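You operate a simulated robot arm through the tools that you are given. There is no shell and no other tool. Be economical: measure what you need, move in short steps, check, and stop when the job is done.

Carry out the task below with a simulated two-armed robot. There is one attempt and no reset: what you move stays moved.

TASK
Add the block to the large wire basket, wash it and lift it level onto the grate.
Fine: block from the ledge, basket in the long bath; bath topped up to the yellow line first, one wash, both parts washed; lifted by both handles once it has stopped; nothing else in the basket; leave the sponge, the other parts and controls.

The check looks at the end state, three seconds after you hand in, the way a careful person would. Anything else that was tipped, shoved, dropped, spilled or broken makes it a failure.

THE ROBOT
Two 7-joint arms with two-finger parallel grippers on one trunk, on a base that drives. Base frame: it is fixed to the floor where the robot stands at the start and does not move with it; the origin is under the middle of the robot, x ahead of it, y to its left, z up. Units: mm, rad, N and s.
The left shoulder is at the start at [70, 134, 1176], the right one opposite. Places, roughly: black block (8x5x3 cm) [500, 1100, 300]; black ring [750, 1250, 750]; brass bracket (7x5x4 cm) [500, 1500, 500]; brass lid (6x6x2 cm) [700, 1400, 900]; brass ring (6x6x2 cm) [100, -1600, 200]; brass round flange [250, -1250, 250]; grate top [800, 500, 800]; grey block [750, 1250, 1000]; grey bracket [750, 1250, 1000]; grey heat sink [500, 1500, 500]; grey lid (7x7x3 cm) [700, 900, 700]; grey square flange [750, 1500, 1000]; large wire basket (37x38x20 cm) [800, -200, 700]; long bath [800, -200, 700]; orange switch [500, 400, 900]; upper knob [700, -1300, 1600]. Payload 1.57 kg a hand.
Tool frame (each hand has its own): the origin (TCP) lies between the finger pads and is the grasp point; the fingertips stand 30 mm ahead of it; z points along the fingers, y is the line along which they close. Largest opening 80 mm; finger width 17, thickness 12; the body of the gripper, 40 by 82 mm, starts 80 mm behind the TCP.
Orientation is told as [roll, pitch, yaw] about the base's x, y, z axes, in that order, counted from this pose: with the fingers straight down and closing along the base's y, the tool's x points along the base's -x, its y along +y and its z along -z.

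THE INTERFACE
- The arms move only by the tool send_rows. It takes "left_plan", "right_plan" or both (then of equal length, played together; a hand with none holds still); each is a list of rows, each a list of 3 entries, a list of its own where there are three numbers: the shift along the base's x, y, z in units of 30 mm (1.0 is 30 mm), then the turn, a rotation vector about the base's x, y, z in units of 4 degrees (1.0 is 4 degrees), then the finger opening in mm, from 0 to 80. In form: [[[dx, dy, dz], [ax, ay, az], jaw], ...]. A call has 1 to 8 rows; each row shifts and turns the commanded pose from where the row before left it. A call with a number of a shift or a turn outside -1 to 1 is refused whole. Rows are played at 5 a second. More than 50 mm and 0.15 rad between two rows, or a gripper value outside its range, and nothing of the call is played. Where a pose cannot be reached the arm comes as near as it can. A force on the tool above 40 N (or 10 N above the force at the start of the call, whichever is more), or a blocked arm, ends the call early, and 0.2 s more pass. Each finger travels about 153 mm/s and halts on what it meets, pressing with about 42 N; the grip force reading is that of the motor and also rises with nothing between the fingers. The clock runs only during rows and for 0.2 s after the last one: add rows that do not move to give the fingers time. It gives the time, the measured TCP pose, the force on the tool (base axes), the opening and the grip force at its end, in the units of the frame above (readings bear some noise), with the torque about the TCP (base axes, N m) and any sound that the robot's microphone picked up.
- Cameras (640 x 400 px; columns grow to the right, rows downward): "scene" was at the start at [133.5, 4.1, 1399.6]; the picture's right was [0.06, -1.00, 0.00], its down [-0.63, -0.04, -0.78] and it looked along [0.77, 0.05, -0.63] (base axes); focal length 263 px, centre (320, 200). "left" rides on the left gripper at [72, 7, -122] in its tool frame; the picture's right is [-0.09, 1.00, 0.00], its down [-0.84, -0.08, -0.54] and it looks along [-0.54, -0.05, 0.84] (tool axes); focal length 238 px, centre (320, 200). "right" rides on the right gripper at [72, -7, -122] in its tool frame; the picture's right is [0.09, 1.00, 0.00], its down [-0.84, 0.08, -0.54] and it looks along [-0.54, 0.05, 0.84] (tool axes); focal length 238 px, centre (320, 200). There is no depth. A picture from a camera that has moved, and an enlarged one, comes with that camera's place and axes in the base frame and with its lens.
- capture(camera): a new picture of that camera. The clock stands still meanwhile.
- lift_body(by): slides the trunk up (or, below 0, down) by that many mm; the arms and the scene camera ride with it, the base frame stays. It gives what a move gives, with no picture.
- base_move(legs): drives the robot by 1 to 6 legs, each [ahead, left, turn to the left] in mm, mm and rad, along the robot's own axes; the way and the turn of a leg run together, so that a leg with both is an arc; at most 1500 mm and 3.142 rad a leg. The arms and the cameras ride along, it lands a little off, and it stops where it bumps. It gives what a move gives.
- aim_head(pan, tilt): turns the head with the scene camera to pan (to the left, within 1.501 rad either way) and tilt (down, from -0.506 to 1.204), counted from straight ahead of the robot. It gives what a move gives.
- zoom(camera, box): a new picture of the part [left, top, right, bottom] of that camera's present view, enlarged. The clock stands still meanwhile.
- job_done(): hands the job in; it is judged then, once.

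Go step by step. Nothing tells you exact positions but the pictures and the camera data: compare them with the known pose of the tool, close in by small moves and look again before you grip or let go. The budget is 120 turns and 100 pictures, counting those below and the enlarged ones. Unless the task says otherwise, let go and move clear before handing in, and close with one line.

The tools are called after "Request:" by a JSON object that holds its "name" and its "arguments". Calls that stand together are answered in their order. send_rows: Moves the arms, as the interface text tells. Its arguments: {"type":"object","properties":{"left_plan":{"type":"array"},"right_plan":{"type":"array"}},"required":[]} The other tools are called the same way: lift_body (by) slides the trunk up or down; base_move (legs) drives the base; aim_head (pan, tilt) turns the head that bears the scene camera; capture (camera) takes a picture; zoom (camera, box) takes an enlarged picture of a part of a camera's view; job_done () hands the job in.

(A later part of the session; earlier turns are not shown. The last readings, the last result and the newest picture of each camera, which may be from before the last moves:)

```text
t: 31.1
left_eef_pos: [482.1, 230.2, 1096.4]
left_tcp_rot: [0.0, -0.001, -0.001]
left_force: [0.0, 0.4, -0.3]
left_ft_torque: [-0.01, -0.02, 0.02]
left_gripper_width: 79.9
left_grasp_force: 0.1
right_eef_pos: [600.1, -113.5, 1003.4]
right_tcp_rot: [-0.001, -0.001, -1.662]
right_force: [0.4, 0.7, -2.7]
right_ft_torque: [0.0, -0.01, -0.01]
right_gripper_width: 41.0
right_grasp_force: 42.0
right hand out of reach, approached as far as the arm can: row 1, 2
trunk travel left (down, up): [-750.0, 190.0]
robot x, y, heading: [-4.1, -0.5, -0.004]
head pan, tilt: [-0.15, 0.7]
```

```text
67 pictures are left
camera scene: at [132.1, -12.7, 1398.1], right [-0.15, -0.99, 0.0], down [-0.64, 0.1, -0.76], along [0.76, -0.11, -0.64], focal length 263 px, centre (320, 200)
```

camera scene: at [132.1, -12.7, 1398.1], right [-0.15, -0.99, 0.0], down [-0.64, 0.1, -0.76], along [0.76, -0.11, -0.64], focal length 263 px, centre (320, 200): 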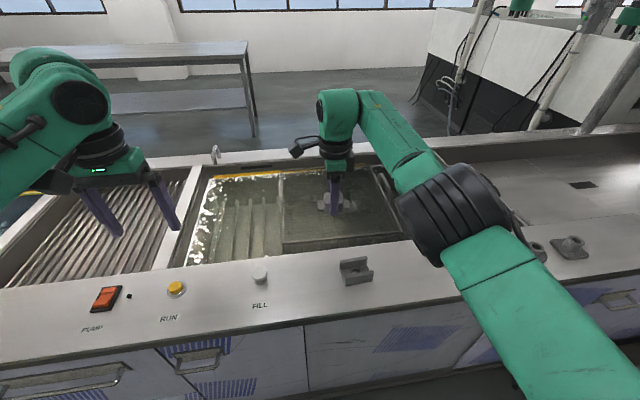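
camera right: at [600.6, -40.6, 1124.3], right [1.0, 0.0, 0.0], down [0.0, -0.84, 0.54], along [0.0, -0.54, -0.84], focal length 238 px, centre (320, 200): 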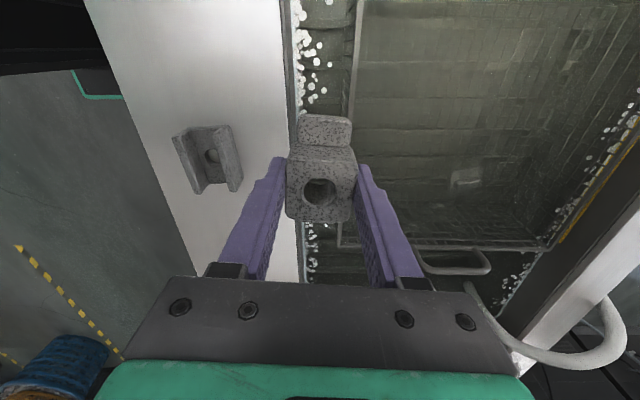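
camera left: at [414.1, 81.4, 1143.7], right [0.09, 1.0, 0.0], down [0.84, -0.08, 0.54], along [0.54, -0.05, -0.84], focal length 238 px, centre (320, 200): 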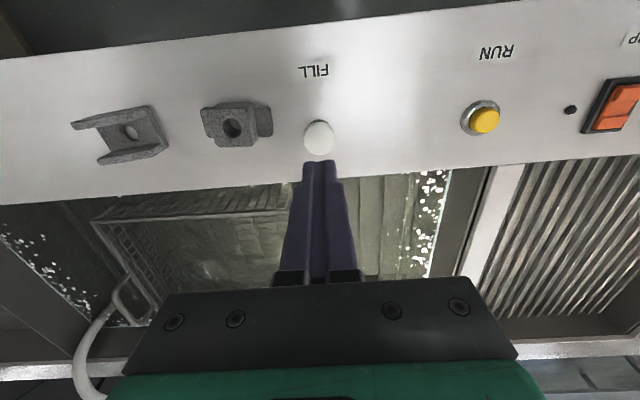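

The arm runs out of reach at x=600, so the base must go closer and the trunk lower. I'll look down to check the clearance between the base and the cabinet.

Request:
{"name": "aim_head", "arguments": {"pan": 0.0, "tilt": 1.2}}

Request:
{"name": "capture", "arguments": {"camera": "scene"}}

```text
t: 32.1
left_eef_pos: [482.1, 229.7, 1095.3]
left_tcp_rot: [0.001, 0.001, 0.0]
left_force: [0.5, -0.5, 0.0]
left_ft_torque: [-0.03, -0.01, -0.05]
left_gripper_width: 79.7
left_grasp_force: 0.1
right_eef_pos: [600.8, -114.2, 1002.2]
right_tcp_rot: [0.001, 0.001, -1.663]
right_force: [0.4, 0.6, -1.5]
right_ft_torque: [0.0, -0.01, 0.02]
right_gripper_width: 41.2
right_grasp_force: 42.0
trunk travel left (down, up): [-750.0, 190.0]
robot x, y, heading: [-1.4, -1.9, 0.003]
head pan, tilt: [0.0, 1.201]
```

```text
66 pictures are left
camera scene: at [104.5, -1.3, 1362.1], right [0.0, -1.0, 0.0], down [-0.93, 0.0, -0.36], along [0.36, 0.0, -0.93], focal length 263 px, centre (320, 200)
```

scene: 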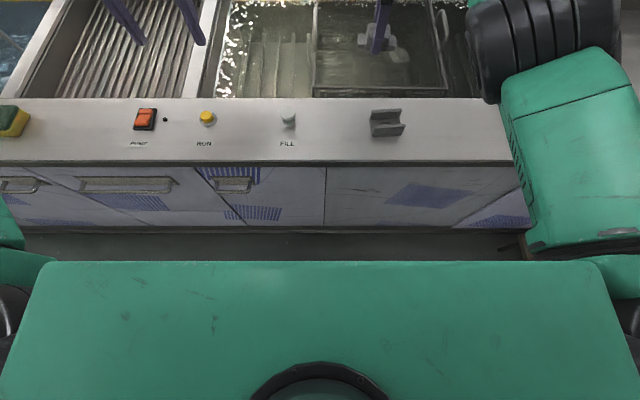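

The base front is at about x=220 and the cabinet face at 460 (ledge edge at 390), so there is room. I'll drive 150 mm ahead with the block held high, and check.

Request:
{"name": "base_move", "arguments": {"legs": [[150, 0, 0]]}}

Request:
{"name": "aim_head", "arguments": {"pan": 0.0, "tilt": 1.0}}

Request:
{"name": "capture", "arguments": {"camera": "scene"}}

```text
t: 33.4
left_eef_pos: [628.2, 227.8, 1097.7]
left_tcp_rot: [0.001, 0.0, -0.003]
left_force: [0.5, -0.4, 0.4]
left_ft_torque: [0.0, -0.07, -0.05]
left_gripper_width: 79.9
left_grasp_force: 0.1
right_eef_pos: [744.6, -115.8, 1005.2]
right_tcp_rot: [0.002, -0.001, -1.666]
right_force: [-0.6, -1.1, -1.4]
right_ft_torque: [-0.01, 0.02, 0.01]
right_gripper_width: 41.0
right_grasp_force: 41.5
trunk travel left (down, up): [-750.0, 190.0]
robot x, y, heading: [148.1, -0.0, -0.003]
head pan, tilt: [0.0, 1.201]
```

```text
t: 34.2
left_eef_pos: [630.1, 227.1, 1094.8]
left_tcp_rot: [0.001, 0.003, -0.003]
left_force: [-0.8, -0.7, 0.4]
left_ft_torque: [0.03, -0.01, 0.02]
left_gripper_width: 79.8
left_grasp_force: 0.1
right_eef_pos: [747.8, -115.6, 1003.3]
right_tcp_rot: [0.001, -0.001, -1.664]
right_force: [0.8, -0.3, -1.5]
right_ft_torque: [0.01, 0.04, 0.0]
right_gripper_width: 41.3
right_grasp_force: 41.9
trunk travel left (down, up): [-750.0, 190.0]
robot x, y, heading: [145.9, -0.4, 0.001]
head pan, tilt: [0.0, 1.0]
```

```text
65 pictures are left
camera scene: at [265.0, -1.8, 1374.5], right [0.0, -1.0, 0.0], down [-0.84, 0.0, -0.54], along [0.54, 0.0, -0.84], focal length 263 px, centre (320, 200)
```

scene: 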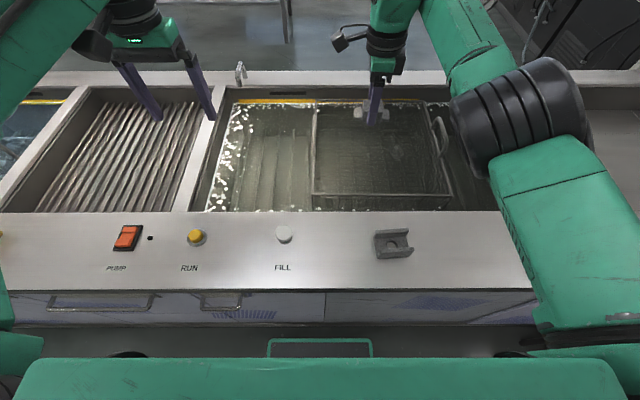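

There are about 70 mm or more of clearance left. I'll check through the right camera that the block hangs over the clear basket floor, then lower the trunk.

Request:
{"name": "capture", "arguments": {"camera": "right"}}

Request:
{"name": "zoom", "arguments": {"camera": "scene", "box": [220, 60, 480, 220]}}

```text
64 pictures are left
camera right: at [747.5, -43.9, 1123.7], right [1.0, 0.0, 0.0], down [0.0, -0.84, 0.54], along [0.0, -0.54, -0.84], focal length 238 px, centre (320, 200)
```

right: 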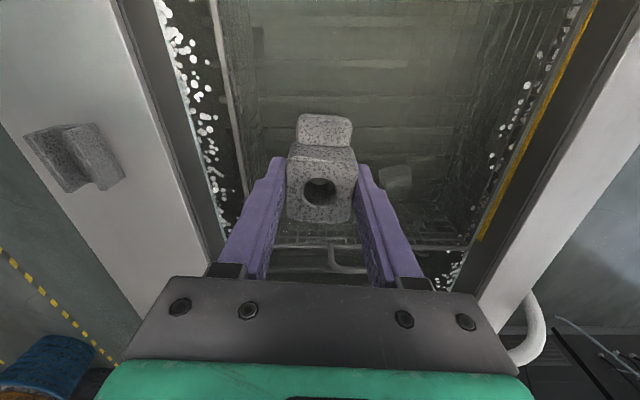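

```text
2.46 times, centred on (350, 140) of scene
camera zoom: at [265.0, -1.8, 1374.5], right [0.0, -1.0, 0.0], down [-0.84, 0.0, -0.54], along [0.54, 0.0, -0.84], focal length 648 px, centre (246, 348)
```

zoom: 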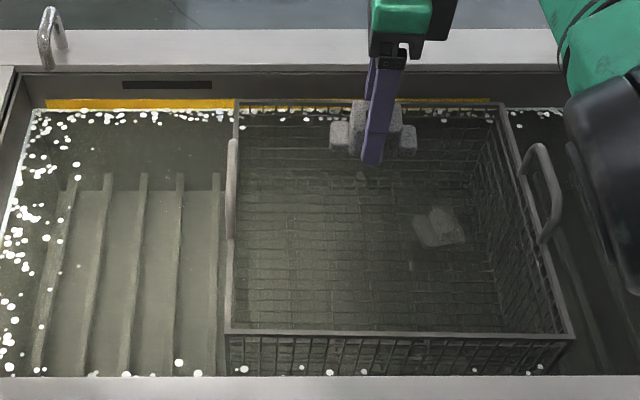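

The block hangs over free basket floor, away from the other part. I'll lower the trunk 150 mm, then set the block down inside the basket.

Request:
{"name": "lift_body", "arguments": {"by": -150}}

Request:
{"name": "send_rows", "arguments": {"right_plan": [[[-0.4, 0, -0.5], [0, 0, 0], 20], [[-0.4, 0, -0.9], [0, 0, 0], 20], [[0, 0, -0.9], [0, 0, 0], 20], [[0, 0, -0.9], [0, 0, 0], 20], [[0, 0, -0.9], [0, 0, 0], 20], [[0, 0, 0], [0, 0, 0], 20]]}}

Request:
{"name": "capture", "arguments": {"camera": "scene"}}

Request:
{"name": "capture", "arguments": {"camera": "right"}}

```text
t: 35.9
left_eef_pos: [629.2, 226.6, 947.0]
left_tcp_rot: [0.0, -0.001, -0.003]
left_force: [-0.1, -0.3, -0.8]
left_ft_torque: [0.0, -0.01, 0.0]
left_gripper_width: 80.2
left_grasp_force: 0.0
right_eef_pos: [746.6, -116.9, 853.3]
right_tcp_rot: [-0.001, 0.0, -1.665]
right_force: [0.6, -0.9, -1.7]
right_ft_torque: [0.02, 0.0, 0.02]
right_gripper_width: 41.1
right_grasp_force: 41.8
trunk travel left (down, up): [-600.0, 340.0]
robot x, y, heading: [145.2, 3.0, -0.002]
head pan, tilt: [0.0, 1.0]
```

```text
t: 37.3
left_eef_pos: [628.7, 228.2, 946.8]
left_tcp_rot: [-0.001, 0.001, -0.003]
left_force: [0.0, -0.9, 0.2]
left_ft_torque: [0.0, 0.03, 0.0]
left_gripper_width: 79.8
left_grasp_force: 0.1
right_eef_pos: [724.7, -115.1, 730.2]
right_tcp_rot: [0.0, 0.0, -1.666]
right_force: [0.7, -0.1, -1.3]
right_ft_torque: [-0.01, -0.03, -0.04]
right_gripper_width: 41.2
right_grasp_force: 42.8
trunk travel left (down, up): [-600.0, 340.0]
robot x, y, heading: [142.2, -2.8, -0.001]
head pan, tilt: [0.0, 1.0]
```

```text
62 pictures are left
camera scene: at [264.0, -1.7, 1224.7], right [0.0, -1.0, 0.0], down [-0.84, 0.0, -0.54], along [0.54, 0.0, -0.84], focal length 263 px, centre (320, 200)
```

scene: 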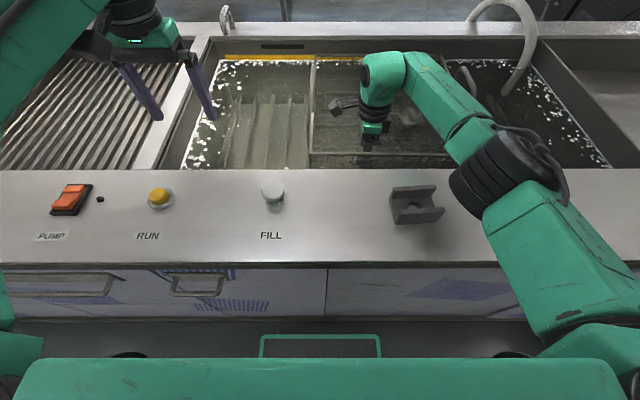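

```text
61 pictures are left
camera right: at [724.9, -42.9, 851.2], right [1.0, 0.0, 0.0], down [0.0, -0.84, 0.54], along [0.0, -0.54, -0.84], focal length 238 px, centre (320, 200)
```

right: 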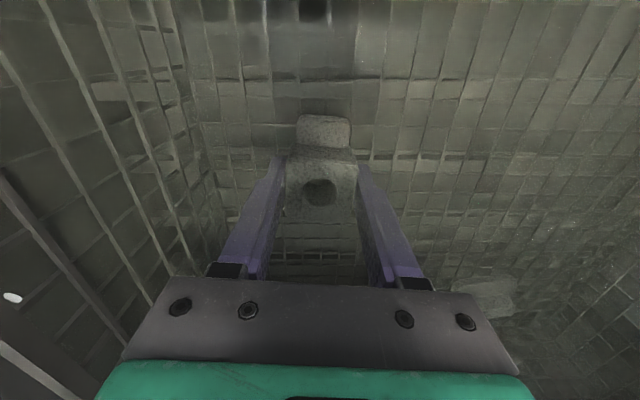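

It's well inside the basket. I'll lower it toward the floor and watch for contact.

Request:
{"name": "send_rows", "arguments": {"right_plan": [[[0, 0, -0.6], [0, 0, 0], 20], [[0, 0, -0.6], [0, 0, 0], 20], [[0, 0, -0.4], [0, 0, 0], 20], [[0, 0, -0.2], [0, 0, 0], 20], [[0, 0, 0], [0, 0, 0], 20]]}}

Request:
{"name": "capture", "arguments": {"camera": "right"}}

```text
t: 37.8
left_eef_pos: [626.1, 226.2, 948.1]
left_tcp_rot: [-0.001, -0.002, -0.005]
left_force: [1.4, -0.3, 0.1]
left_ft_torque: [0.0, 0.05, -0.01]
left_gripper_width: 79.6
left_grasp_force: 0.1
right_eef_pos: [726.0, -113.6, 715.8]
right_tcp_rot: [0.01, 0.007, -1.667]
right_force: [-8.6, -1.6, 26.7]
right_ft_torque: [-0.68, 1.2, -0.19]
right_gripper_width: 41.2
right_grasp_force: 42.3
trunk travel left (down, up): [-600.0, 340.0]
robot x, y, heading: [144.6, -0.1, -0.01]
head pan, tilt: [0.0, 1.0]
stopped in row 2 (right hand): the force on the tool passed its limit (the readings are from after the stop); the commanded pose is now the measured one
```

```text
60 pictures are left
camera right: at [723.8, -43.3, 837.4], right [1.0, 0.0, 0.01], down [-0.01, -0.84, 0.54], along [0.01, -0.54, -0.84], focal length 238 px, centre (320, 200)
```

right: 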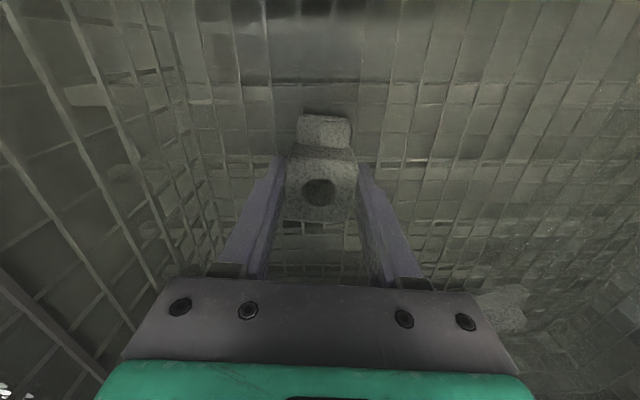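

The block has met the basket floor at TCP z=716, consistent with a floor about 135 mm under the rim. I'll ease off 2 mm, open, and retract straight up.

Request:
{"name": "send_rows", "arguments": {"right_plan": [[[0, 0, 0.07], [0, 0, 0], 41], [[0, 0, 0], [0, 0, 0], 46], [[0, 0, 0], [0, 0, 0], 54], [[0, 0, 0], [0, 0, 0], 60], [[0, 0, 0.3], [0, 0, 0], 60], [[0, 0, 0.7], [0, 0, 0], 60], [[0, 0, 0.9], [0, 0, 0], 60], [[0, 0, 0], [0, 0, 0], 60]]}}

Request:
{"name": "capture", "arguments": {"camera": "right"}}

```text
t: 39.6
left_eef_pos: [629.4, 226.1, 945.7]
left_tcp_rot: [0.0, 0.001, -0.003]
left_force: [0.8, 0.6, -0.2]
left_ft_torque: [0.0, 0.02, -0.01]
left_gripper_width: 79.9
left_grasp_force: 0.0
right_eef_pos: [726.0, -113.8, 773.5]
right_tcp_rot: [0.008, 0.003, -1.668]
right_force: [0.3, 0.0, -0.2]
right_ft_torque: [-0.03, -0.03, -0.03]
right_gripper_width: 59.8
right_grasp_force: 0.1
trunk travel left (down, up): [-600.0, 340.0]
robot x, y, heading: [144.8, -1.2, -0.005]
head pan, tilt: [0.0, 1.0]
```

```text
59 pictures are left
camera right: at [726.2, -43.0, 893.6], right [1.0, 0.0, 0.01], down [-0.01, -0.84, 0.54], along [0.0, -0.54, -0.84], focal length 238 px, centre (320, 200)
```

right: 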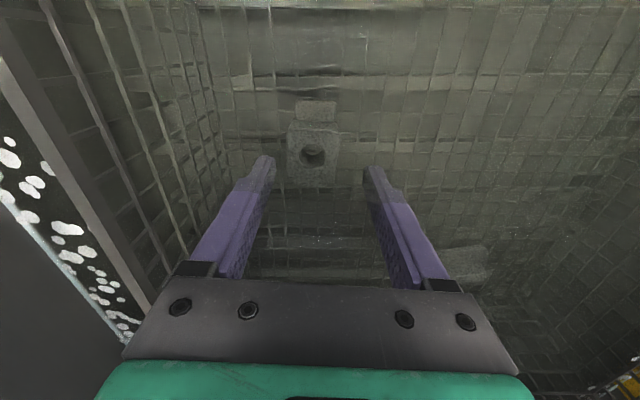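

The block sits upright on the basket floor. I'll raise the trunk and the right hand clear of the bath.

Request:
{"name": "lift_body", "arguments": {"by": 100}}

Request:
{"name": "send_rows", "arguments": {"right_plan": [[[-0.5, 0, 0.9], [0, 0, 1], 60], [[-0.5, 0, 0.9], [0, 0, 1], 60], [[-0.5, 0, 0.9], [0, 0, 1], 60], [[-0.5, -0.5, 0.9], [0, 0, 1], 60], [[-0.5, -0.5, 0.5], [0, 0, 1], 60], [[-0.5, -0.5, 0], [0, 0, 1], 60], [[-0.5, -0.5, 0], [0, 0, 1], 60], [[0, -0.5, 0], [0, 0, 1], 60]], "left_plan": [[[-0.6, 0.15, 0], [0, 0, 0], 0], [[-0.6, 0.15, 0], [0, 0, 0], 0], [[-0.6, 0.15, 0], [0, 0, 0], 0], [[-0.6, 0.15, 0], [0, 0, 0], 0], [[-0.6, 0.15, 0], [0, 0, 0], 0], [[-0.6, 0.1, 0], [0, 0, 0], 0], [[-0.6, 0, 0], [0, 0, 0], 0], [[-0.2, 0, 0], [0, 0, 0], 0]]}}

Request:
{"name": "capture", "arguments": {"camera": "scene"}}

Request:
{"name": "capture", "arguments": {"camera": "left"}}

```text
t: 41.0
left_eef_pos: [629.1, 226.4, 1045.9]
left_tcp_rot: [0.0, 0.002, -0.003]
left_force: [-0.5, -0.1, -0.9]
left_ft_torque: [-0.01, -0.02, 0.01]
left_gripper_width: 80.1
left_grasp_force: 0.0
right_eef_pos: [727.0, -114.7, 873.0]
right_tcp_rot: [0.007, 0.006, -1.666]
right_force: [-0.8, -0.6, 0.0]
right_ft_torque: [0.04, 0.0, 0.0]
right_gripper_width: 60.2
right_grasp_force: 0.1
trunk travel left (down, up): [-700.0, 240.0]
robot x, y, heading: [148.7, -1.7, -0.002]
head pan, tilt: [0.0, 1.0]
```

```text
t: 42.8
left_eef_pos: [497.9, 252.2, 1046.6]
left_tcp_rot: [0.0, 0.002, -0.002]
left_force: [-0.3, 0.1, 0.1]
left_ft_torque: [0.0, -0.03, -0.01]
left_gripper_width: 0.0
left_grasp_force: 21.0
right_eef_pos: [623.3, -191.5, 995.3]
right_tcp_rot: [0.008, 0.005, -1.106]
right_force: [-0.1, -0.4, -0.8]
right_ft_torque: [-0.01, 0.01, 0.01]
right_gripper_width: 60.0
right_grasp_force: 0.0
trunk travel left (down, up): [-700.0, 240.0]
robot x, y, heading: [144.6, -0.3, -0.004]
head pan, tilt: [0.0, 1.0]
```

```text
58 pictures are left
camera scene: at [264.0, -2.4, 1324.7], right [0.0, -1.0, 0.0], down [-0.84, 0.0, -0.54], along [0.54, 0.0, -0.84], focal length 263 px, centre (320, 200)
```

scene: 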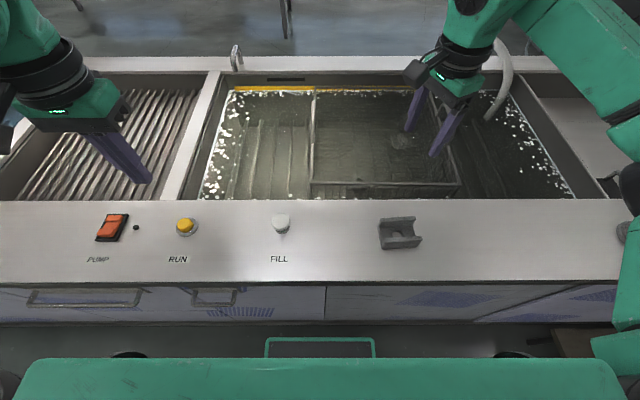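

```text
57 pictures are left
camera left: at [425.5, 259.3, 1168.1], right [0.1, 1.0, 0.0], down [0.84, -0.08, 0.54], along [0.54, -0.05, -0.84], focal length 238 px, centre (320, 200)
```

left: 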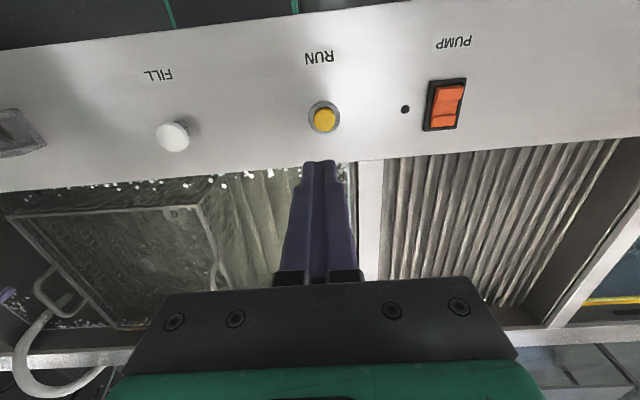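

RUN is at about [498, 257, 871]. I'll check the water level once more before washing.

Request:
{"name": "zoom", "arguments": {"camera": "scene", "box": [200, 70, 360, 170]}}

Request:
{"name": "zoom", "arguments": {"camera": "scene", "box": [300, 80, 460, 200]}}

```text
4.00 times, centred on (280, 120) of scene
camera zoom: at [264.0, -2.4, 1324.7], right [0.0, -1.0, 0.0], down [-0.84, 0.0, -0.54], along [0.54, 0.0, -0.84], focal length 1053 px, centre (480, 520)
```

zoom: 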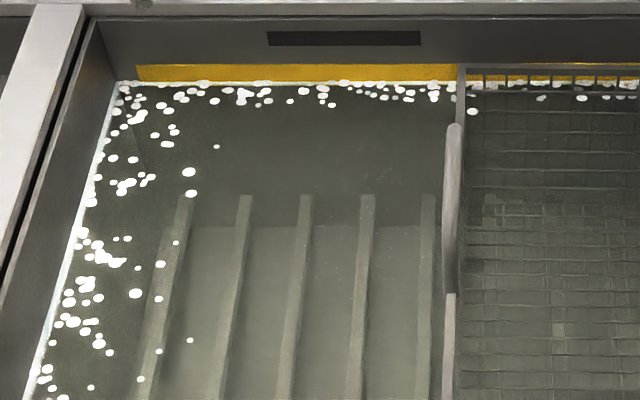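

```text
3.33 times, centred on (380, 140) of scene
camera zoom: at [264.0, -2.4, 1324.7], right [0.0, -1.0, 0.0], down [-0.84, 0.0, -0.54], along [0.54, 0.0, -0.84], focal length 878 px, centre (120, 400)
```

zoom: 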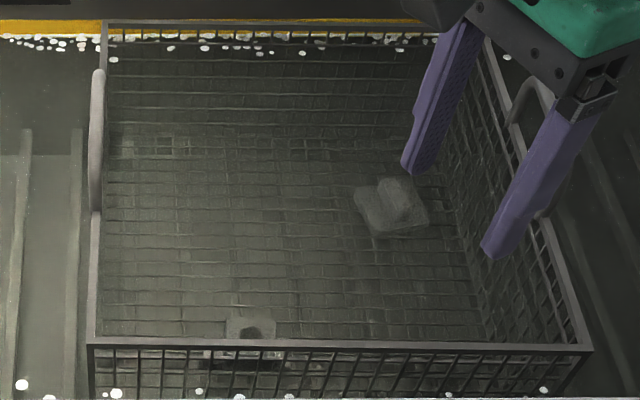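

The level is on the yellow line. Now I'll press RUN once: descend above it, then press and release.

Request:
{"name": "send_rows", "arguments": {"left_plan": [[[0, 0.15, -0.8], [0, 0, 0], 0], [[0, 0, -0.8], [0, 0, 0], 0], [[0, 0, -0.8], [0, 0, 0], 0], [[0, 0, -0.8], [0, 0, 0], 0], [[0, 0, -0.8], [0, 0, 0], 0], [[0, 0, 0], [0, 0, 0], 0]]}}

Request:
{"name": "zoom", "arguments": {"camera": "left", "box": [200, 50, 440, 200]}}

```text
t: 44.2
left_eef_pos: [495.9, 255.8, 927.2]
left_tcp_rot: [0.0, -0.001, -0.005]
left_force: [0.6, -0.3, 0.4]
left_ft_torque: [0.0, 0.0, -0.03]
left_gripper_width: 0.1
left_grasp_force: 21.7
right_eef_pos: [622.5, -190.7, 995.8]
right_tcp_rot: [0.009, 0.006, -1.108]
right_force: [-0.1, 1.0, 0.1]
right_ft_torque: [0.01, 0.02, -0.01]
right_gripper_width: 60.3
right_grasp_force: 0.0
trunk travel left (down, up): [-700.0, 240.0]
robot x, y, heading: [146.6, -1.7, -0.008]
head pan, tilt: [0.0, 1.0]
```

```text
2.67 times, centred on (320, 125) of left
camera zoom: at [424.5, 264.6, 1049.2], right [0.1, 1.0, 0.0], down [0.84, -0.08, 0.54], along [0.54, -0.05, -0.84], focal length 636 px, centre (320, 400)
```

zoom: 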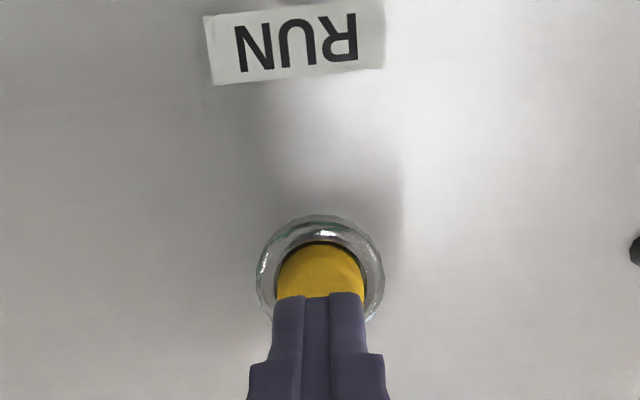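

Request:
{"name": "send_rows", "arguments": {"left_plan": [[[0, 0, -0.6], [0, 0, 0], 0], [[0, 0, -0.2], [0, 0, 0], 0], [[0, 0, -0.15], [0, 0, 0], 0], [[0, 0, 0], [0, 0, 0], 0]]}}

```text
t: 45.2
left_eef_pos: [497.5, 256.7, 899.4]
left_tcp_rot: [0.001, -0.005, 0.0]
left_force: [0.9, 4.8, 18.7]
left_ft_torque: [0.15, -0.1, -0.09]
left_gripper_width: 0.0
left_grasp_force: 20.7
right_eef_pos: [621.6, -191.0, 996.5]
right_tcp_rot: [0.01, 0.003, -1.11]
right_force: [-0.1, -0.1, -0.3]
right_ft_torque: [-0.04, 0.02, -0.02]
right_gripper_width: 59.8
right_grasp_force: 0.0
trunk travel left (down, up): [-700.0, 240.0]
robot x, y, heading: [147.1, -2.4, -0.005]
head pan, tilt: [0.0, 1.0]
heard: click
```

A click was heard. I'll release and listen and look for the wash running.

Request:
{"name": "send_rows", "arguments": {"left_plan": [[[0, 0, 0.8], [0, 0, 0], 0], [[0, 0, 0.9], [0, 0, 0], 0], [[0, 0, 0.9], [0, 0, 0], 40], [[0, 0, 0.9], [0, 0, 0], 80], [[0, 0, 0], [0, 0, 0], 80]]}}

Request:
{"name": "capture", "arguments": {"camera": "scene"}}

```text
t: 46.4
left_eef_pos: [498.4, 256.9, 1002.4]
left_tcp_rot: [-0.001, 0.001, -0.004]
left_force: [-0.5, 0.7, 0.1]
left_ft_torque: [-0.02, 0.01, -0.01]
left_gripper_width: 80.0
left_grasp_force: 0.0
right_eef_pos: [622.9, -190.2, 995.3]
right_tcp_rot: [0.008, 0.006, -1.108]
right_force: [-0.5, 0.2, -0.2]
right_ft_torque: [-0.03, -0.02, 0.02]
right_gripper_width: 60.1
right_grasp_force: 0.0
trunk travel left (down, up): [-700.0, 240.0]
robot x, y, heading: [145.0, -2.1, -0.007]
head pan, tilt: [0.0, 1.0]
```

```text
53 pictures are left
camera scene: at [263.7, -1.8, 1324.7], right [0.0, -1.0, 0.0], down [-0.84, 0.0, -0.54], along [0.54, 0.0, -0.84], focal length 263 px, centre (320, 200)
```

scene: 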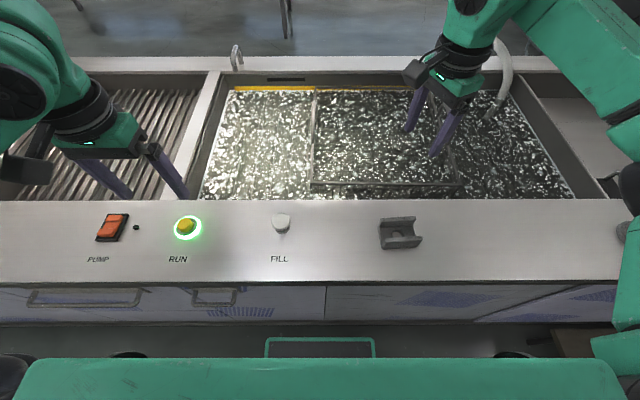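

The wash is running (green ring, agitated water). Meanwhile I'll turn the right hand back to yaw 0, clear of the bath.

Request:
{"name": "send_rows", "arguments": {"right_plan": [[[0, 0, 0.2], [0, 0, 1], 80], [[0, 0, 0.2], [0, 0, 1], 80], [[0, 0, 0], [0, 0, 1], 80], [[0, 0, 0], [0, 0, 1], 80], [[0, 0, 0], [0, 0, 1], 80], [[0, 0, 0], [0, 0, 1], 80], [[0, 0, 0], [0, 0, 1], 80], [[0, 0, 0], [0, 0, 1], 80]]}}

Request:
{"name": "send_rows", "arguments": {"right_plan": [[[0, 0, 0], [0, 0, 1], 80], [[0, 0, 0], [0, 0, 1], 80], [[0, 0, 0], [0, 0, 1], 80], [[0, 0, 0], [0, 0, 1], 80], [[0, 0, 0], [0, 0, 1], 80], [[0, 0, 0], [0, 0, 1], 80], [[0, 0, 0], [0, 0, 1], 80], [[0, 0, 0], [-0.1, -0.1, 0.9], 80]]}}

Request:
{"name": "capture", "arguments": {"camera": "scene"}}

```text
t: 48.2
left_eef_pos: [498.4, 257.5, 1002.9]
left_tcp_rot: [0.001, -0.001, -0.004]
left_force: [-0.5, 0.0, 0.8]
left_ft_torque: [0.01, -0.03, 0.03]
left_gripper_width: 79.9
left_grasp_force: 0.2
right_eef_pos: [621.0, -189.8, 1007.8]
right_tcp_rot: [0.008, 0.006, -0.548]
right_force: [0.2, 0.7, 0.0]
right_ft_torque: [-0.01, 0.0, 0.04]
right_gripper_width: 80.0
right_grasp_force: 0.0
trunk travel left (down, up): [-700.0, 240.0]
robot x, y, heading: [144.8, -0.3, -0.003]
head pan, tilt: [0.0, 1.0]
```

```text
t: 50.0
left_eef_pos: [498.4, 258.2, 1002.2]
left_tcp_rot: [-0.001, 0.0, -0.004]
left_force: [-0.9, -0.1, 0.2]
left_ft_torque: [0.01, 0.01, 0.0]
left_gripper_width: 80.2
left_grasp_force: 0.1
right_eef_pos: [621.4, -191.2, 1007.4]
right_tcp_rot: [0.002, -0.003, 0.004]
right_force: [0.3, 0.2, 0.0]
right_ft_torque: [0.01, -0.01, 0.0]
right_gripper_width: 80.0
right_grasp_force: 0.0
trunk travel left (down, up): [-700.0, 240.0]
robot x, y, heading: [146.6, 0.8, -0.003]
head pan, tilt: [0.0, 1.0]
```

```text
52 pictures are left
camera scene: at [263.9, -1.9, 1324.7], right [0.0, -1.0, 0.0], down [-0.84, 0.0, -0.54], along [0.54, 0.0, -0.84], focal length 263 px, centre (320, 200)
```

scene: 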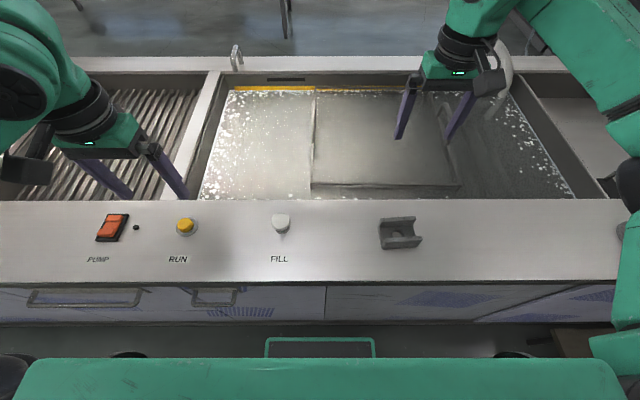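

The RUN light is off and the water is settling: the wash has ended. I'll shift the base right so it centres on the basket, then a bit ahead.

Request:
{"name": "base_move", "arguments": {"legs": [[0, -164, 0], [45, 0, 0.004]]}}

Request:
{"name": "aim_head", "arguments": {"pan": 0.0, "tilt": 0.9}}

Request:
{"name": "capture", "arguments": {"camera": "scene"}}

```text
t: 51.9
left_eef_pos: [538.4, 95.1, 1004.4]
left_tcp_rot: [-0.002, -0.005, 0.001]
left_force: [-0.4, 0.6, 0.6]
left_ft_torque: [-0.01, -0.04, -0.01]
left_gripper_width: 80.0
left_grasp_force: 0.1
right_eef_pos: [664.0, -351.2, 1010.3]
right_tcp_rot: [-0.001, -0.004, 0.009]
right_force: [-0.3, -0.5, 0.6]
right_ft_torque: [-0.03, 0.0, -0.04]
right_gripper_width: 80.1
right_grasp_force: 0.0
trunk travel left (down, up): [-700.0, 240.0]
robot x, y, heading: [190.3, -163.6, 0.0]
head pan, tilt: [0.0, 1.0]
```

```text
t: 52.6
left_eef_pos: [541.3, 94.2, 1001.6]
left_tcp_rot: [0.0, 0.002, 0.001]
left_force: [0.1, 0.4, -0.3]
left_ft_torque: [-0.01, 0.02, 0.03]
left_gripper_width: 80.0
left_grasp_force: 0.1
right_eef_pos: [668.1, -351.3, 1008.6]
right_tcp_rot: [0.002, -0.002, 0.01]
right_force: [0.3, -0.3, -0.5]
right_ft_torque: [0.02, 0.01, -0.01]
right_gripper_width: 80.0
right_grasp_force: 0.1
trunk travel left (down, up): [-700.0, 240.0]
robot x, y, heading: [190.4, -164.9, 0.004]
head pan, tilt: [0.0, 0.901]
```

```text
51 pictures are left
camera scene: at [314.8, -166.3, 1331.8], right [0.0, -1.0, 0.0], down [-0.78, 0.0, -0.62], along [0.62, 0.0, -0.78], focal length 263 px, centre (320, 200)
```

scene: 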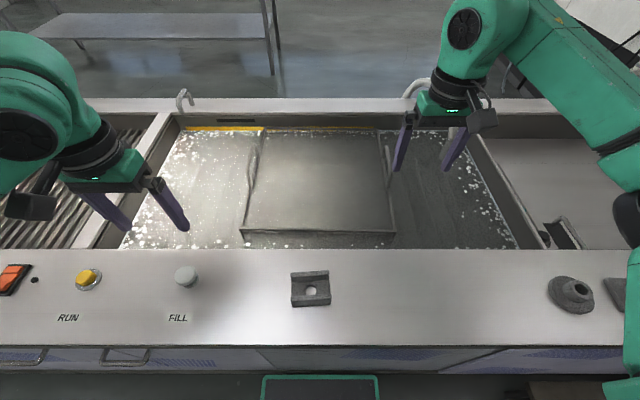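

Both handles are now in view. I'll zoom to measure them.

Request:
{"name": "zoom", "arguments": {"camera": "scene", "box": [220, 110, 420, 250]}}

Request:
{"name": "capture", "arguments": {"camera": "right"}}

Request:
{"name": "capture", "arguments": {"camera": "left"}}

```text
2.86 times, centred on (320, 180) of scene
camera zoom: at [314.8, -166.3, 1331.8], right [0.0, -1.0, 0.0], down [-0.78, 0.0, -0.62], along [0.62, 0.0, -0.78], focal length 752 px, centre (320, 257)
```

zoom: 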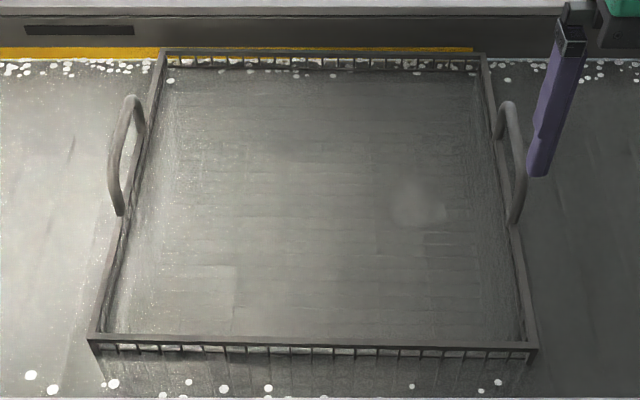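

```text
49 pictures are left
camera right: at [595.8, -359.5, 1128.1], right [-0.1, 0.99, 0.0], down [0.84, 0.08, 0.54], along [0.54, 0.06, -0.84], focal length 238 px, centre (320, 200)
```

right: 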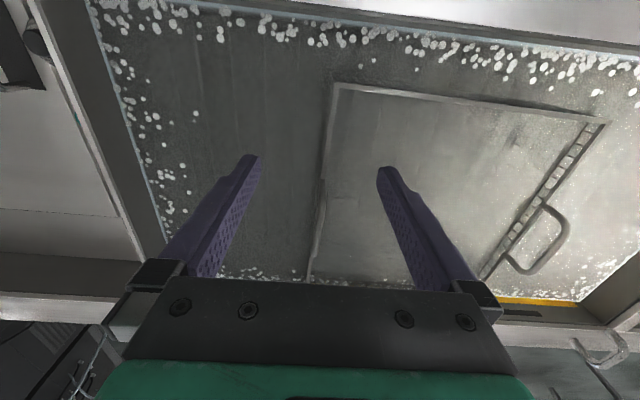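

```text
48 pictures are left
camera left: at [469.8, 101.3, 1124.4], right [0.09, 1.0, 0.0], down [0.84, -0.08, 0.54], along [0.54, -0.05, -0.84], focal length 238 px, centre (320, 200)
```

left: 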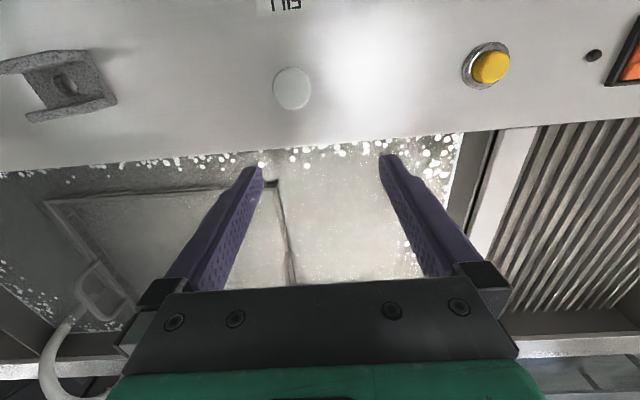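

Handle bars run along x at about z=853: left y=20, right y=-350, centre x=835. I'll bring both hands above them with the tools pitched 20° forward for reach.

Request:
{"name": "send_rows", "arguments": {"left_plan": [[[0.9, -0.25, 0], [0, -1, 0], 80], [[0.9, -0.25, 0], [0, -1, 0], 80], [[0.9, -0.25, 0], [0, -1, 0], 80], [[0.9, -0.25, 0], [0, -1, 0], 80], [[0.9, -0.25, 0], [0, -1, 0], 80], [[0.9, -0.25, -0.2], [0, 0, 0], 80], [[0.9, -0.25, -0.2], [0, 0, 0], 80], [[0.9, -0.25, -0.2], [0, 0, 0], 80]], "right_plan": [[[0.5, 0, 0], [0, -1, 0], 80], [[0.5, 0, 0], [0, -1, 0], 80], [[0.5, 0, 0], [0, -1, 0], 80], [[0.5, 0, 0], [0, -1, 0], 80], [[0.5, 0, 0], [0, -1, 0], 80], [[0.5, 0, -0.2], [0, 0, 0], 80], [[0.5, 0, -0.2], [0, 0, 0], 80], [[0.5, 0, -0.2], [0, 0, 0], 80]]}}

Request:
{"name": "send_rows", "arguments": {"left_plan": [[[0.9, -0.2, -0.3], [0, 0, 0], 80], [[0.9, -0.2, -0.3], [0, 0, 0], 80], [[0.8, -0.1, -0.3], [0, 0, 0], 80], [[0, 0, 0], [0, 0, 0], 80]], "right_plan": [[[0.5, 0, -0.3], [0, 0, 0], 80], [[0.5, 0, -0.3], [0, 0, 0], 80], [[0.57, 0.03, -0.5], [0, 0, 0], 80], [[0, 0, 0], [0, 0, 0], 80]]}}

Request:
{"name": "capture", "arguments": {"camera": "scene"}}

Request:
{"name": "capture", "arguments": {"camera": "left"}}

Request:
{"name": "capture", "arguments": {"camera": "right"}}

```text
t: 54.4
left_eef_pos: [758.8, 35.0, 982.0]
left_tcp_rot: [0.001, -0.348, 0.002]
left_force: [0.2, -0.3, 0.4]
left_ft_torque: [-0.02, 0.02, 0.03]
left_gripper_width: 79.8
left_grasp_force: 0.0
right_eef_pos: [788.8, -353.4, 988.9]
right_tcp_rot: [-0.004, -0.351, 0.009]
right_force: [0.9, 0.3, -0.2]
right_ft_torque: [-0.01, 0.03, 0.0]
right_gripper_width: 80.1
right_grasp_force: 0.2
trunk travel left (down, up): [-700.0, 240.0]
robot x, y, heading: [190.4, -166.8, 0.003]
head pan, tilt: [0.0, 0.901]
```

```text
t: 55.4
left_eef_pos: [834.4, 19.0, 956.9]
left_tcp_rot: [0.001, -0.348, 0.003]
left_force: [0.6, 0.2, 0.3]
left_ft_torque: [-0.02, -0.02, 0.01]
left_gripper_width: 79.9
left_grasp_force: 0.1
right_eef_pos: [833.1, -352.5, 955.6]
right_tcp_rot: [-0.002, -0.354, 0.009]
right_force: [0.0, 0.3, 0.1]
right_ft_torque: [0.02, 0.0, 0.04]
right_gripper_width: 79.9
right_grasp_force: 0.1
trunk travel left (down, up): [-700.0, 240.0]
robot x, y, heading: [188.6, -167.6, 0.0]
head pan, tilt: [0.0, 0.901]
```

```text
47 pictures are left
camera scene: at [313.4, -166.2, 1332.0], right [0.0, -1.0, 0.0], down [-0.78, 0.0, -0.62], along [0.62, 0.0, -0.78], focal length 263 px, centre (320, 200)
```

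scene: 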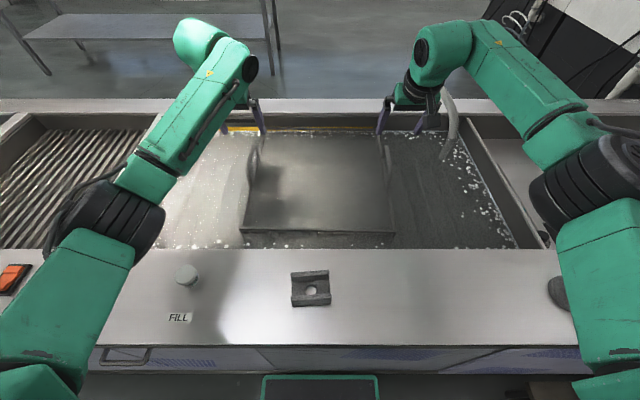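

```text
46 pictures are left
camera left: at [725.4, 25.9, 1046.7], right [0.09, 1.0, 0.03], down [0.6, -0.08, 0.8], along [0.79, -0.05, -0.6], focal length 238 px, centre (320, 200)
```

left: 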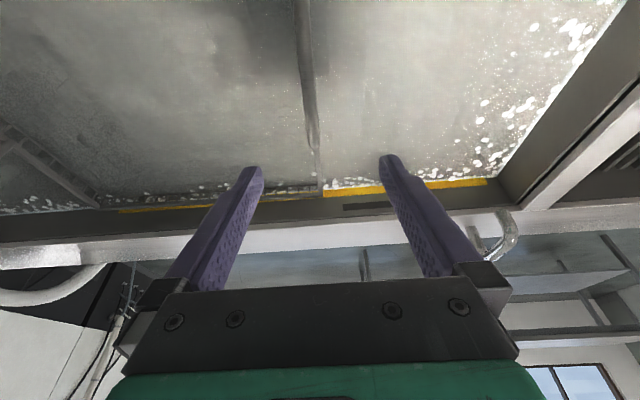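

```text
45 pictures are left
camera right: at [722.5, -360.1, 1045.6], right [-0.1, 0.99, -0.03], down [0.6, 0.08, 0.8], along [0.8, 0.06, -0.6], focal length 238 px, centre (320, 200)
```

right: 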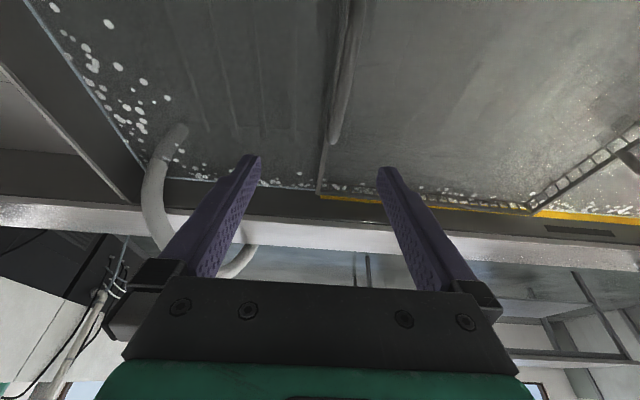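

The hands are above the handles. I'll descend 50 mm (tips still above the bars) and centre by looking again.

Request:
{"name": "send_rows", "arguments": {"left_plan": [[[0, 0, -0.85], [0, 0, 0], 80], [[0, -0.1, -0.85], [0, 0, 0], 80], [[0, 0, 0], [0, 0, 0], 80]], "right_plan": [[[0, 0, -0.85], [0, 0, 0], 80], [[0, 0.3, -0.85], [0, 0, 0], 80], [[0, 0, 0], [0, 0, 0], 80]]}}

Request:
{"name": "zoom", "arguments": {"camera": "left", "box": [200, 0, 440, 200]}}

Request:
{"name": "zoom", "arguments": {"camera": "right", "box": [200, 0, 440, 200]}}

Request:
{"name": "zoom", "arguments": {"camera": "scene", "box": [220, 80, 460, 240]}}

```text
t: 56.2
left_eef_pos: [833.0, 16.6, 906.9]
left_tcp_rot: [0.001, -0.349, 0.002]
left_force: [-0.4, -0.1, -1.6]
left_ft_torque: [-0.01, -0.04, -0.02]
left_gripper_width: 79.8
left_grasp_force: 0.2
right_eef_pos: [833.5, -344.7, 906.5]
right_tcp_rot: [-0.001, -0.354, 0.008]
right_force: [-0.7, -0.5, -0.1]
right_ft_torque: [-0.02, 0.0, -0.03]
right_gripper_width: 80.1
right_grasp_force: 0.0
trunk travel left (down, up): [-700.0, 240.0]
robot x, y, heading: [190.2, -164.5, 0.001]
head pan, tilt: [0.0, 0.901]
```

```text
2.00 times, centred on (320, 100) of left
camera zoom: at [724.3, 22.8, 996.9], right [0.09, 1.0, 0.03], down [0.6, -0.08, 0.8], along [0.79, -0.05, -0.61], focal length 477 px, centre (320, 400)
```

zoom: 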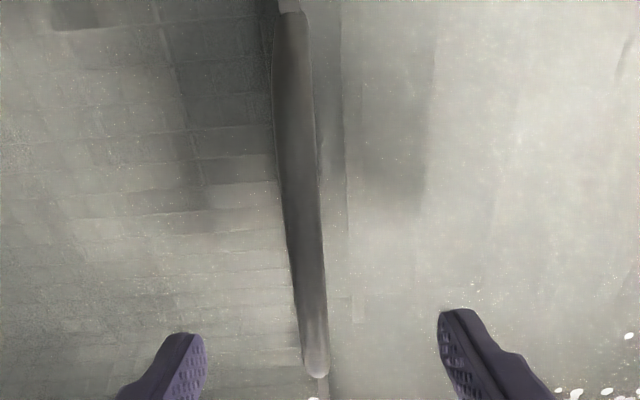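

```text
2.00 times, centred on (320, 100) of right
camera zoom: at [724.0, -352.2, 994.6], right [-0.09, 0.99, -0.03], down [0.6, 0.08, 0.8], along [0.8, 0.06, -0.6], focal length 477 px, centre (320, 400)
```

zoom: 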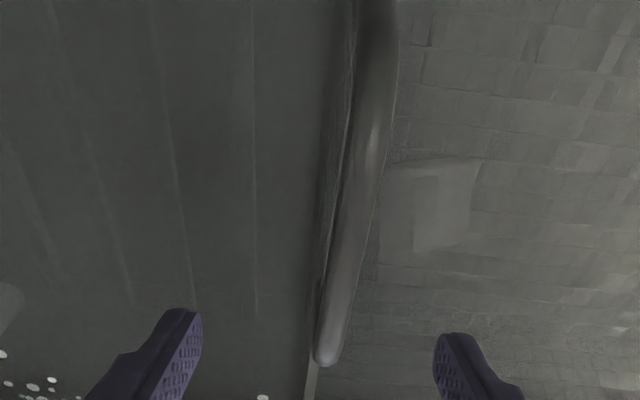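

```text
2.50 times, centred on (340, 160) of scene
camera zoom: at [313.4, -166.3, 1332.0], right [0.0, -1.0, 0.0], down [-0.78, 0.0, -0.62], along [0.62, 0.0, -0.78], focal length 658 px, centre (270, 300)
```

zoom: 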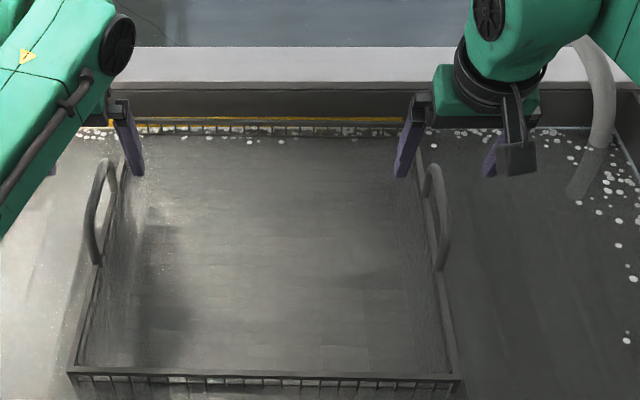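

The bars are at y≈14 (left) and y≈-337 (right). I'll correct sideways and descend to put the bars at the grasp points.

Request:
{"name": "send_rows", "arguments": {"left_plan": [[[0.05, -0.1, -0.6], [0, 0, 0], 80], [[0, 0, -0.6], [0, 0, 0], 80], [[0, 0, -0.5], [0, 0, 0], 80], [[0, 0, 0], [0, 0, 0], 80]], "right_plan": [[[0.05, 0.25, -0.6], [0, 0, 0], 80], [[0, 0, -0.6], [0, 0, 0], 80], [[0, 0, -0.5], [0, 0, 0], 80], [[0, 0, 0], [0, 0, 0], 80]]}}

Request:
{"name": "zoom", "arguments": {"camera": "left", "box": [180, 0, 460, 300]}}

Request:
{"name": "zoom", "arguments": {"camera": "right", "box": [180, 0, 460, 300]}}

Request:
{"name": "zoom", "arguments": {"camera": "scene", "box": [220, 80, 460, 240]}}

```text
t: 57.2
left_eef_pos: [836.0, 14.7, 855.6]
left_tcp_rot: [-0.001, -0.348, 0.002]
left_force: [0.0, 0.9, 0.4]
left_ft_torque: [0.02, 0.02, 0.0]
left_gripper_width: 80.0
left_grasp_force: 0.1
right_eef_pos: [836.4, -334.9, 854.1]
right_tcp_rot: [-0.001, -0.352, 0.009]
right_force: [1.0, 0.1, -1.1]
right_ft_torque: [0.01, -0.01, 0.0]
right_gripper_width: 80.1
right_grasp_force: 0.0
trunk travel left (down, up): [-700.0, 240.0]
robot x, y, heading: [190.4, -165.0, 0.002]
head pan, tilt: [0.0, 0.901]
```

```text
1.33 times, centred on (320, 150) of left
camera zoom: at [726.3, 20.7, 945.5], right [0.09, 1.0, 0.03], down [0.6, -0.08, 0.8], along [0.79, -0.05, -0.61], focal length 318 px, centre (320, 267)
```

zoom: 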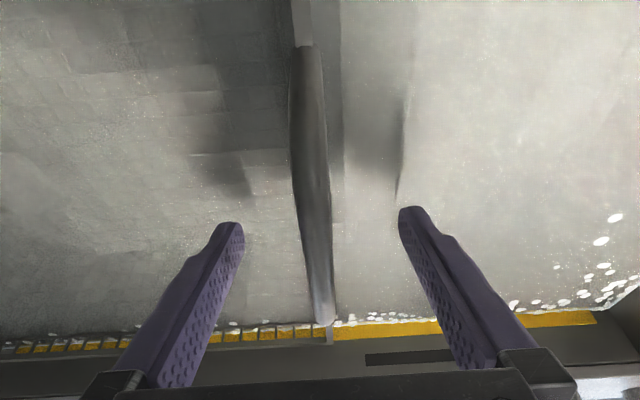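

```text
1.33 times, centred on (320, 150) of right
camera zoom: at [727.3, -342.5, 942.7], right [-0.09, 0.99, -0.03], down [0.6, 0.08, 0.8], along [0.8, 0.06, -0.6], focal length 318 px, centre (320, 267)
```

zoom: 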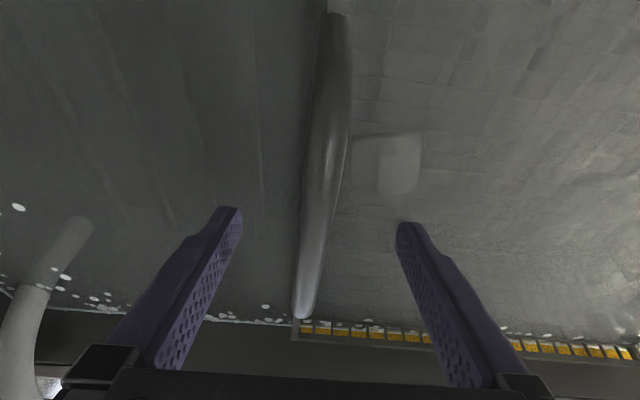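

```text
2.50 times, centred on (340, 160) of scene
camera zoom: at [313.8, -166.2, 1331.9], right [0.0, -1.0, 0.0], down [-0.78, 0.0, -0.62], along [0.62, 0.0, -0.78], focal length 658 px, centre (270, 300)
```

zoom: 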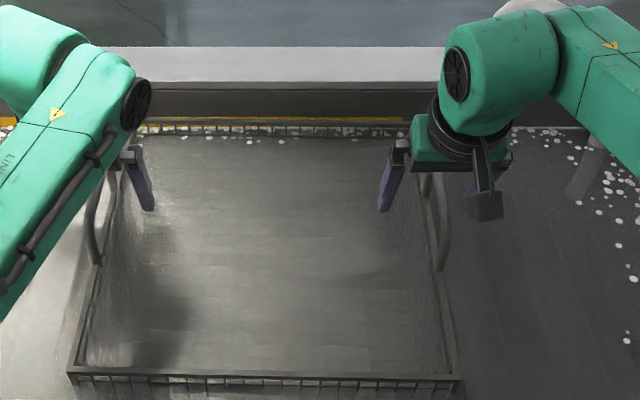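

The left is centred and the right needs about 4 mm more toward -y. I'll correct and close both grippers together on the bars.

Request:
{"name": "send_rows", "arguments": {"left_plan": [[[0, 0, -0.05], [0, 0, 0], 80], [[0, 0, 0], [0, 0, 0], 50], [[0, 0, 0], [0, 0, 0], 25], [[0, 0, 0], [0, 0, 0], 5], [[0, 0, 0], [0, 0, 0], 0], [[0, 0, 0], [0, 0, 0], 0]], "right_plan": [[[0, -0.13, -0.05], [0, 0, 0], 80], [[0, 0, 0], [0, 0, 0], 50], [[0, 0, 0], [0, 0, 0], 25], [[0, 0, 0], [0, 0, 0], 5], [[0, 0, 0], [0, 0, 0], 0], [[0, 0, 0], [0, 0, 0], 0]]}}

Request:
{"name": "capture", "arguments": {"camera": "left"}}

Request:
{"name": "capture", "arguments": {"camera": "right"}}

```text
t: 58.6
left_eef_pos: [835.7, 13.0, 853.9]
left_tcp_rot: [-0.001, -0.349, 0.001]
left_force: [-0.4, 3.9, 0.2]
left_ft_torque: [-0.08, -0.08, -0.57]
left_gripper_width: 10.7
left_grasp_force: 28.7
right_eef_pos: [837.2, -340.1, 852.6]
right_tcp_rot: [-0.002, -0.35, 0.007]
right_force: [1.2, -4.8, 0.4]
right_ft_torque: [0.05, 0.05, -0.54]
right_gripper_width: 10.6
right_grasp_force: 28.4
trunk travel left (down, up): [-700.0, 240.0]
robot x, y, heading: [189.0, -165.9, 0.001]
head pan, tilt: [0.0, 0.901]
```

```text
38 pictures are left
camera left: at [726.8, 20.9, 944.0], right [0.08, 1.0, 0.03], down [0.6, -0.08, 0.8], along [0.79, -0.05, -0.61], focal length 238 px, centre (320, 200)
```

left: 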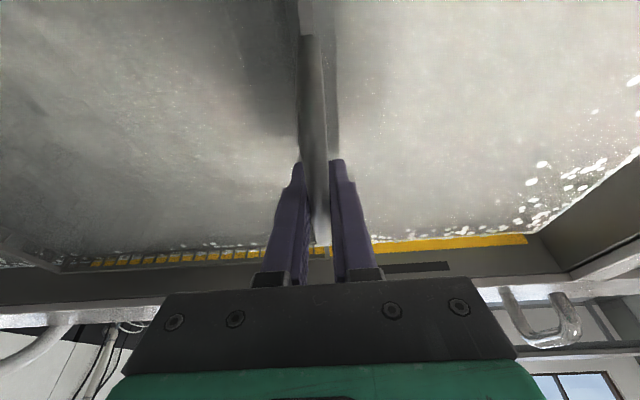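

```text
37 pictures are left
camera right: at [727.3, -347.0, 941.5], right [-0.09, 1.0, -0.03], down [0.6, 0.08, 0.8], along [0.8, 0.05, -0.6], focal length 238 px, centre (320, 200)
```

right: 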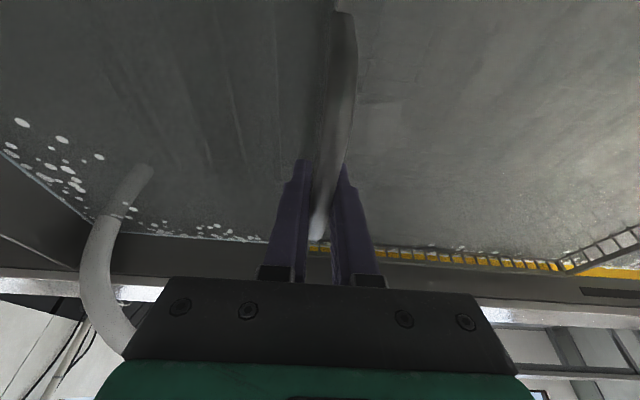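

Both bars are gripped at about 10.7 mm. I'll lift with the trunk so both sides rise together, first 40 mm as a check.

Request:
{"name": "lift_body", "arguments": {"by": 40}}

Request:
{"name": "capture", "arguments": {"camera": "scene"}}

```text
t: 59.4
left_eef_pos: [837.3, 14.0, 891.4]
left_tcp_rot: [0.0, -0.344, 0.001]
left_force: [-2.9, 7.1, -5.3]
left_ft_torque: [-0.09, -0.1, -0.54]
left_gripper_width: 10.6
left_grasp_force: 28.6
right_eef_pos: [839.6, -340.1, 891.2]
right_tcp_rot: [-0.002, -0.349, 0.008]
right_force: [2.7, -6.4, -5.7]
right_ft_torque: [0.12, -0.12, -0.5]
right_gripper_width: 10.8
right_grasp_force: 27.9
trunk travel left (down, up): [-740.0, 200.0]
robot x, y, heading: [191.3, -162.3, 0.004]
head pan, tilt: [0.0, 0.901]
```

```text
36 pictures are left
camera scene: at [317.4, -166.3, 1371.5], right [0.0, -1.0, 0.0], down [-0.79, 0.0, -0.62], along [0.62, 0.0, -0.79], focal length 263 px, centre (320, 200)
```

scene: 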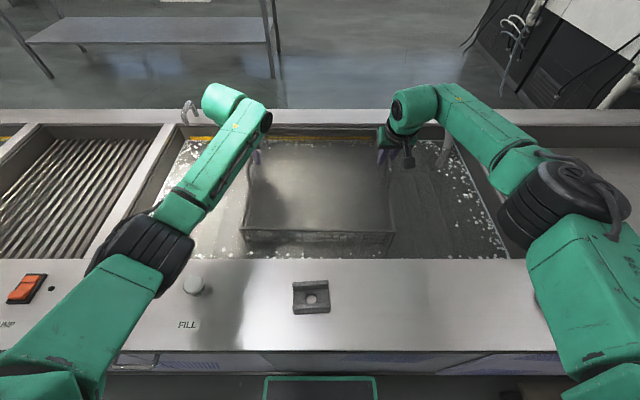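

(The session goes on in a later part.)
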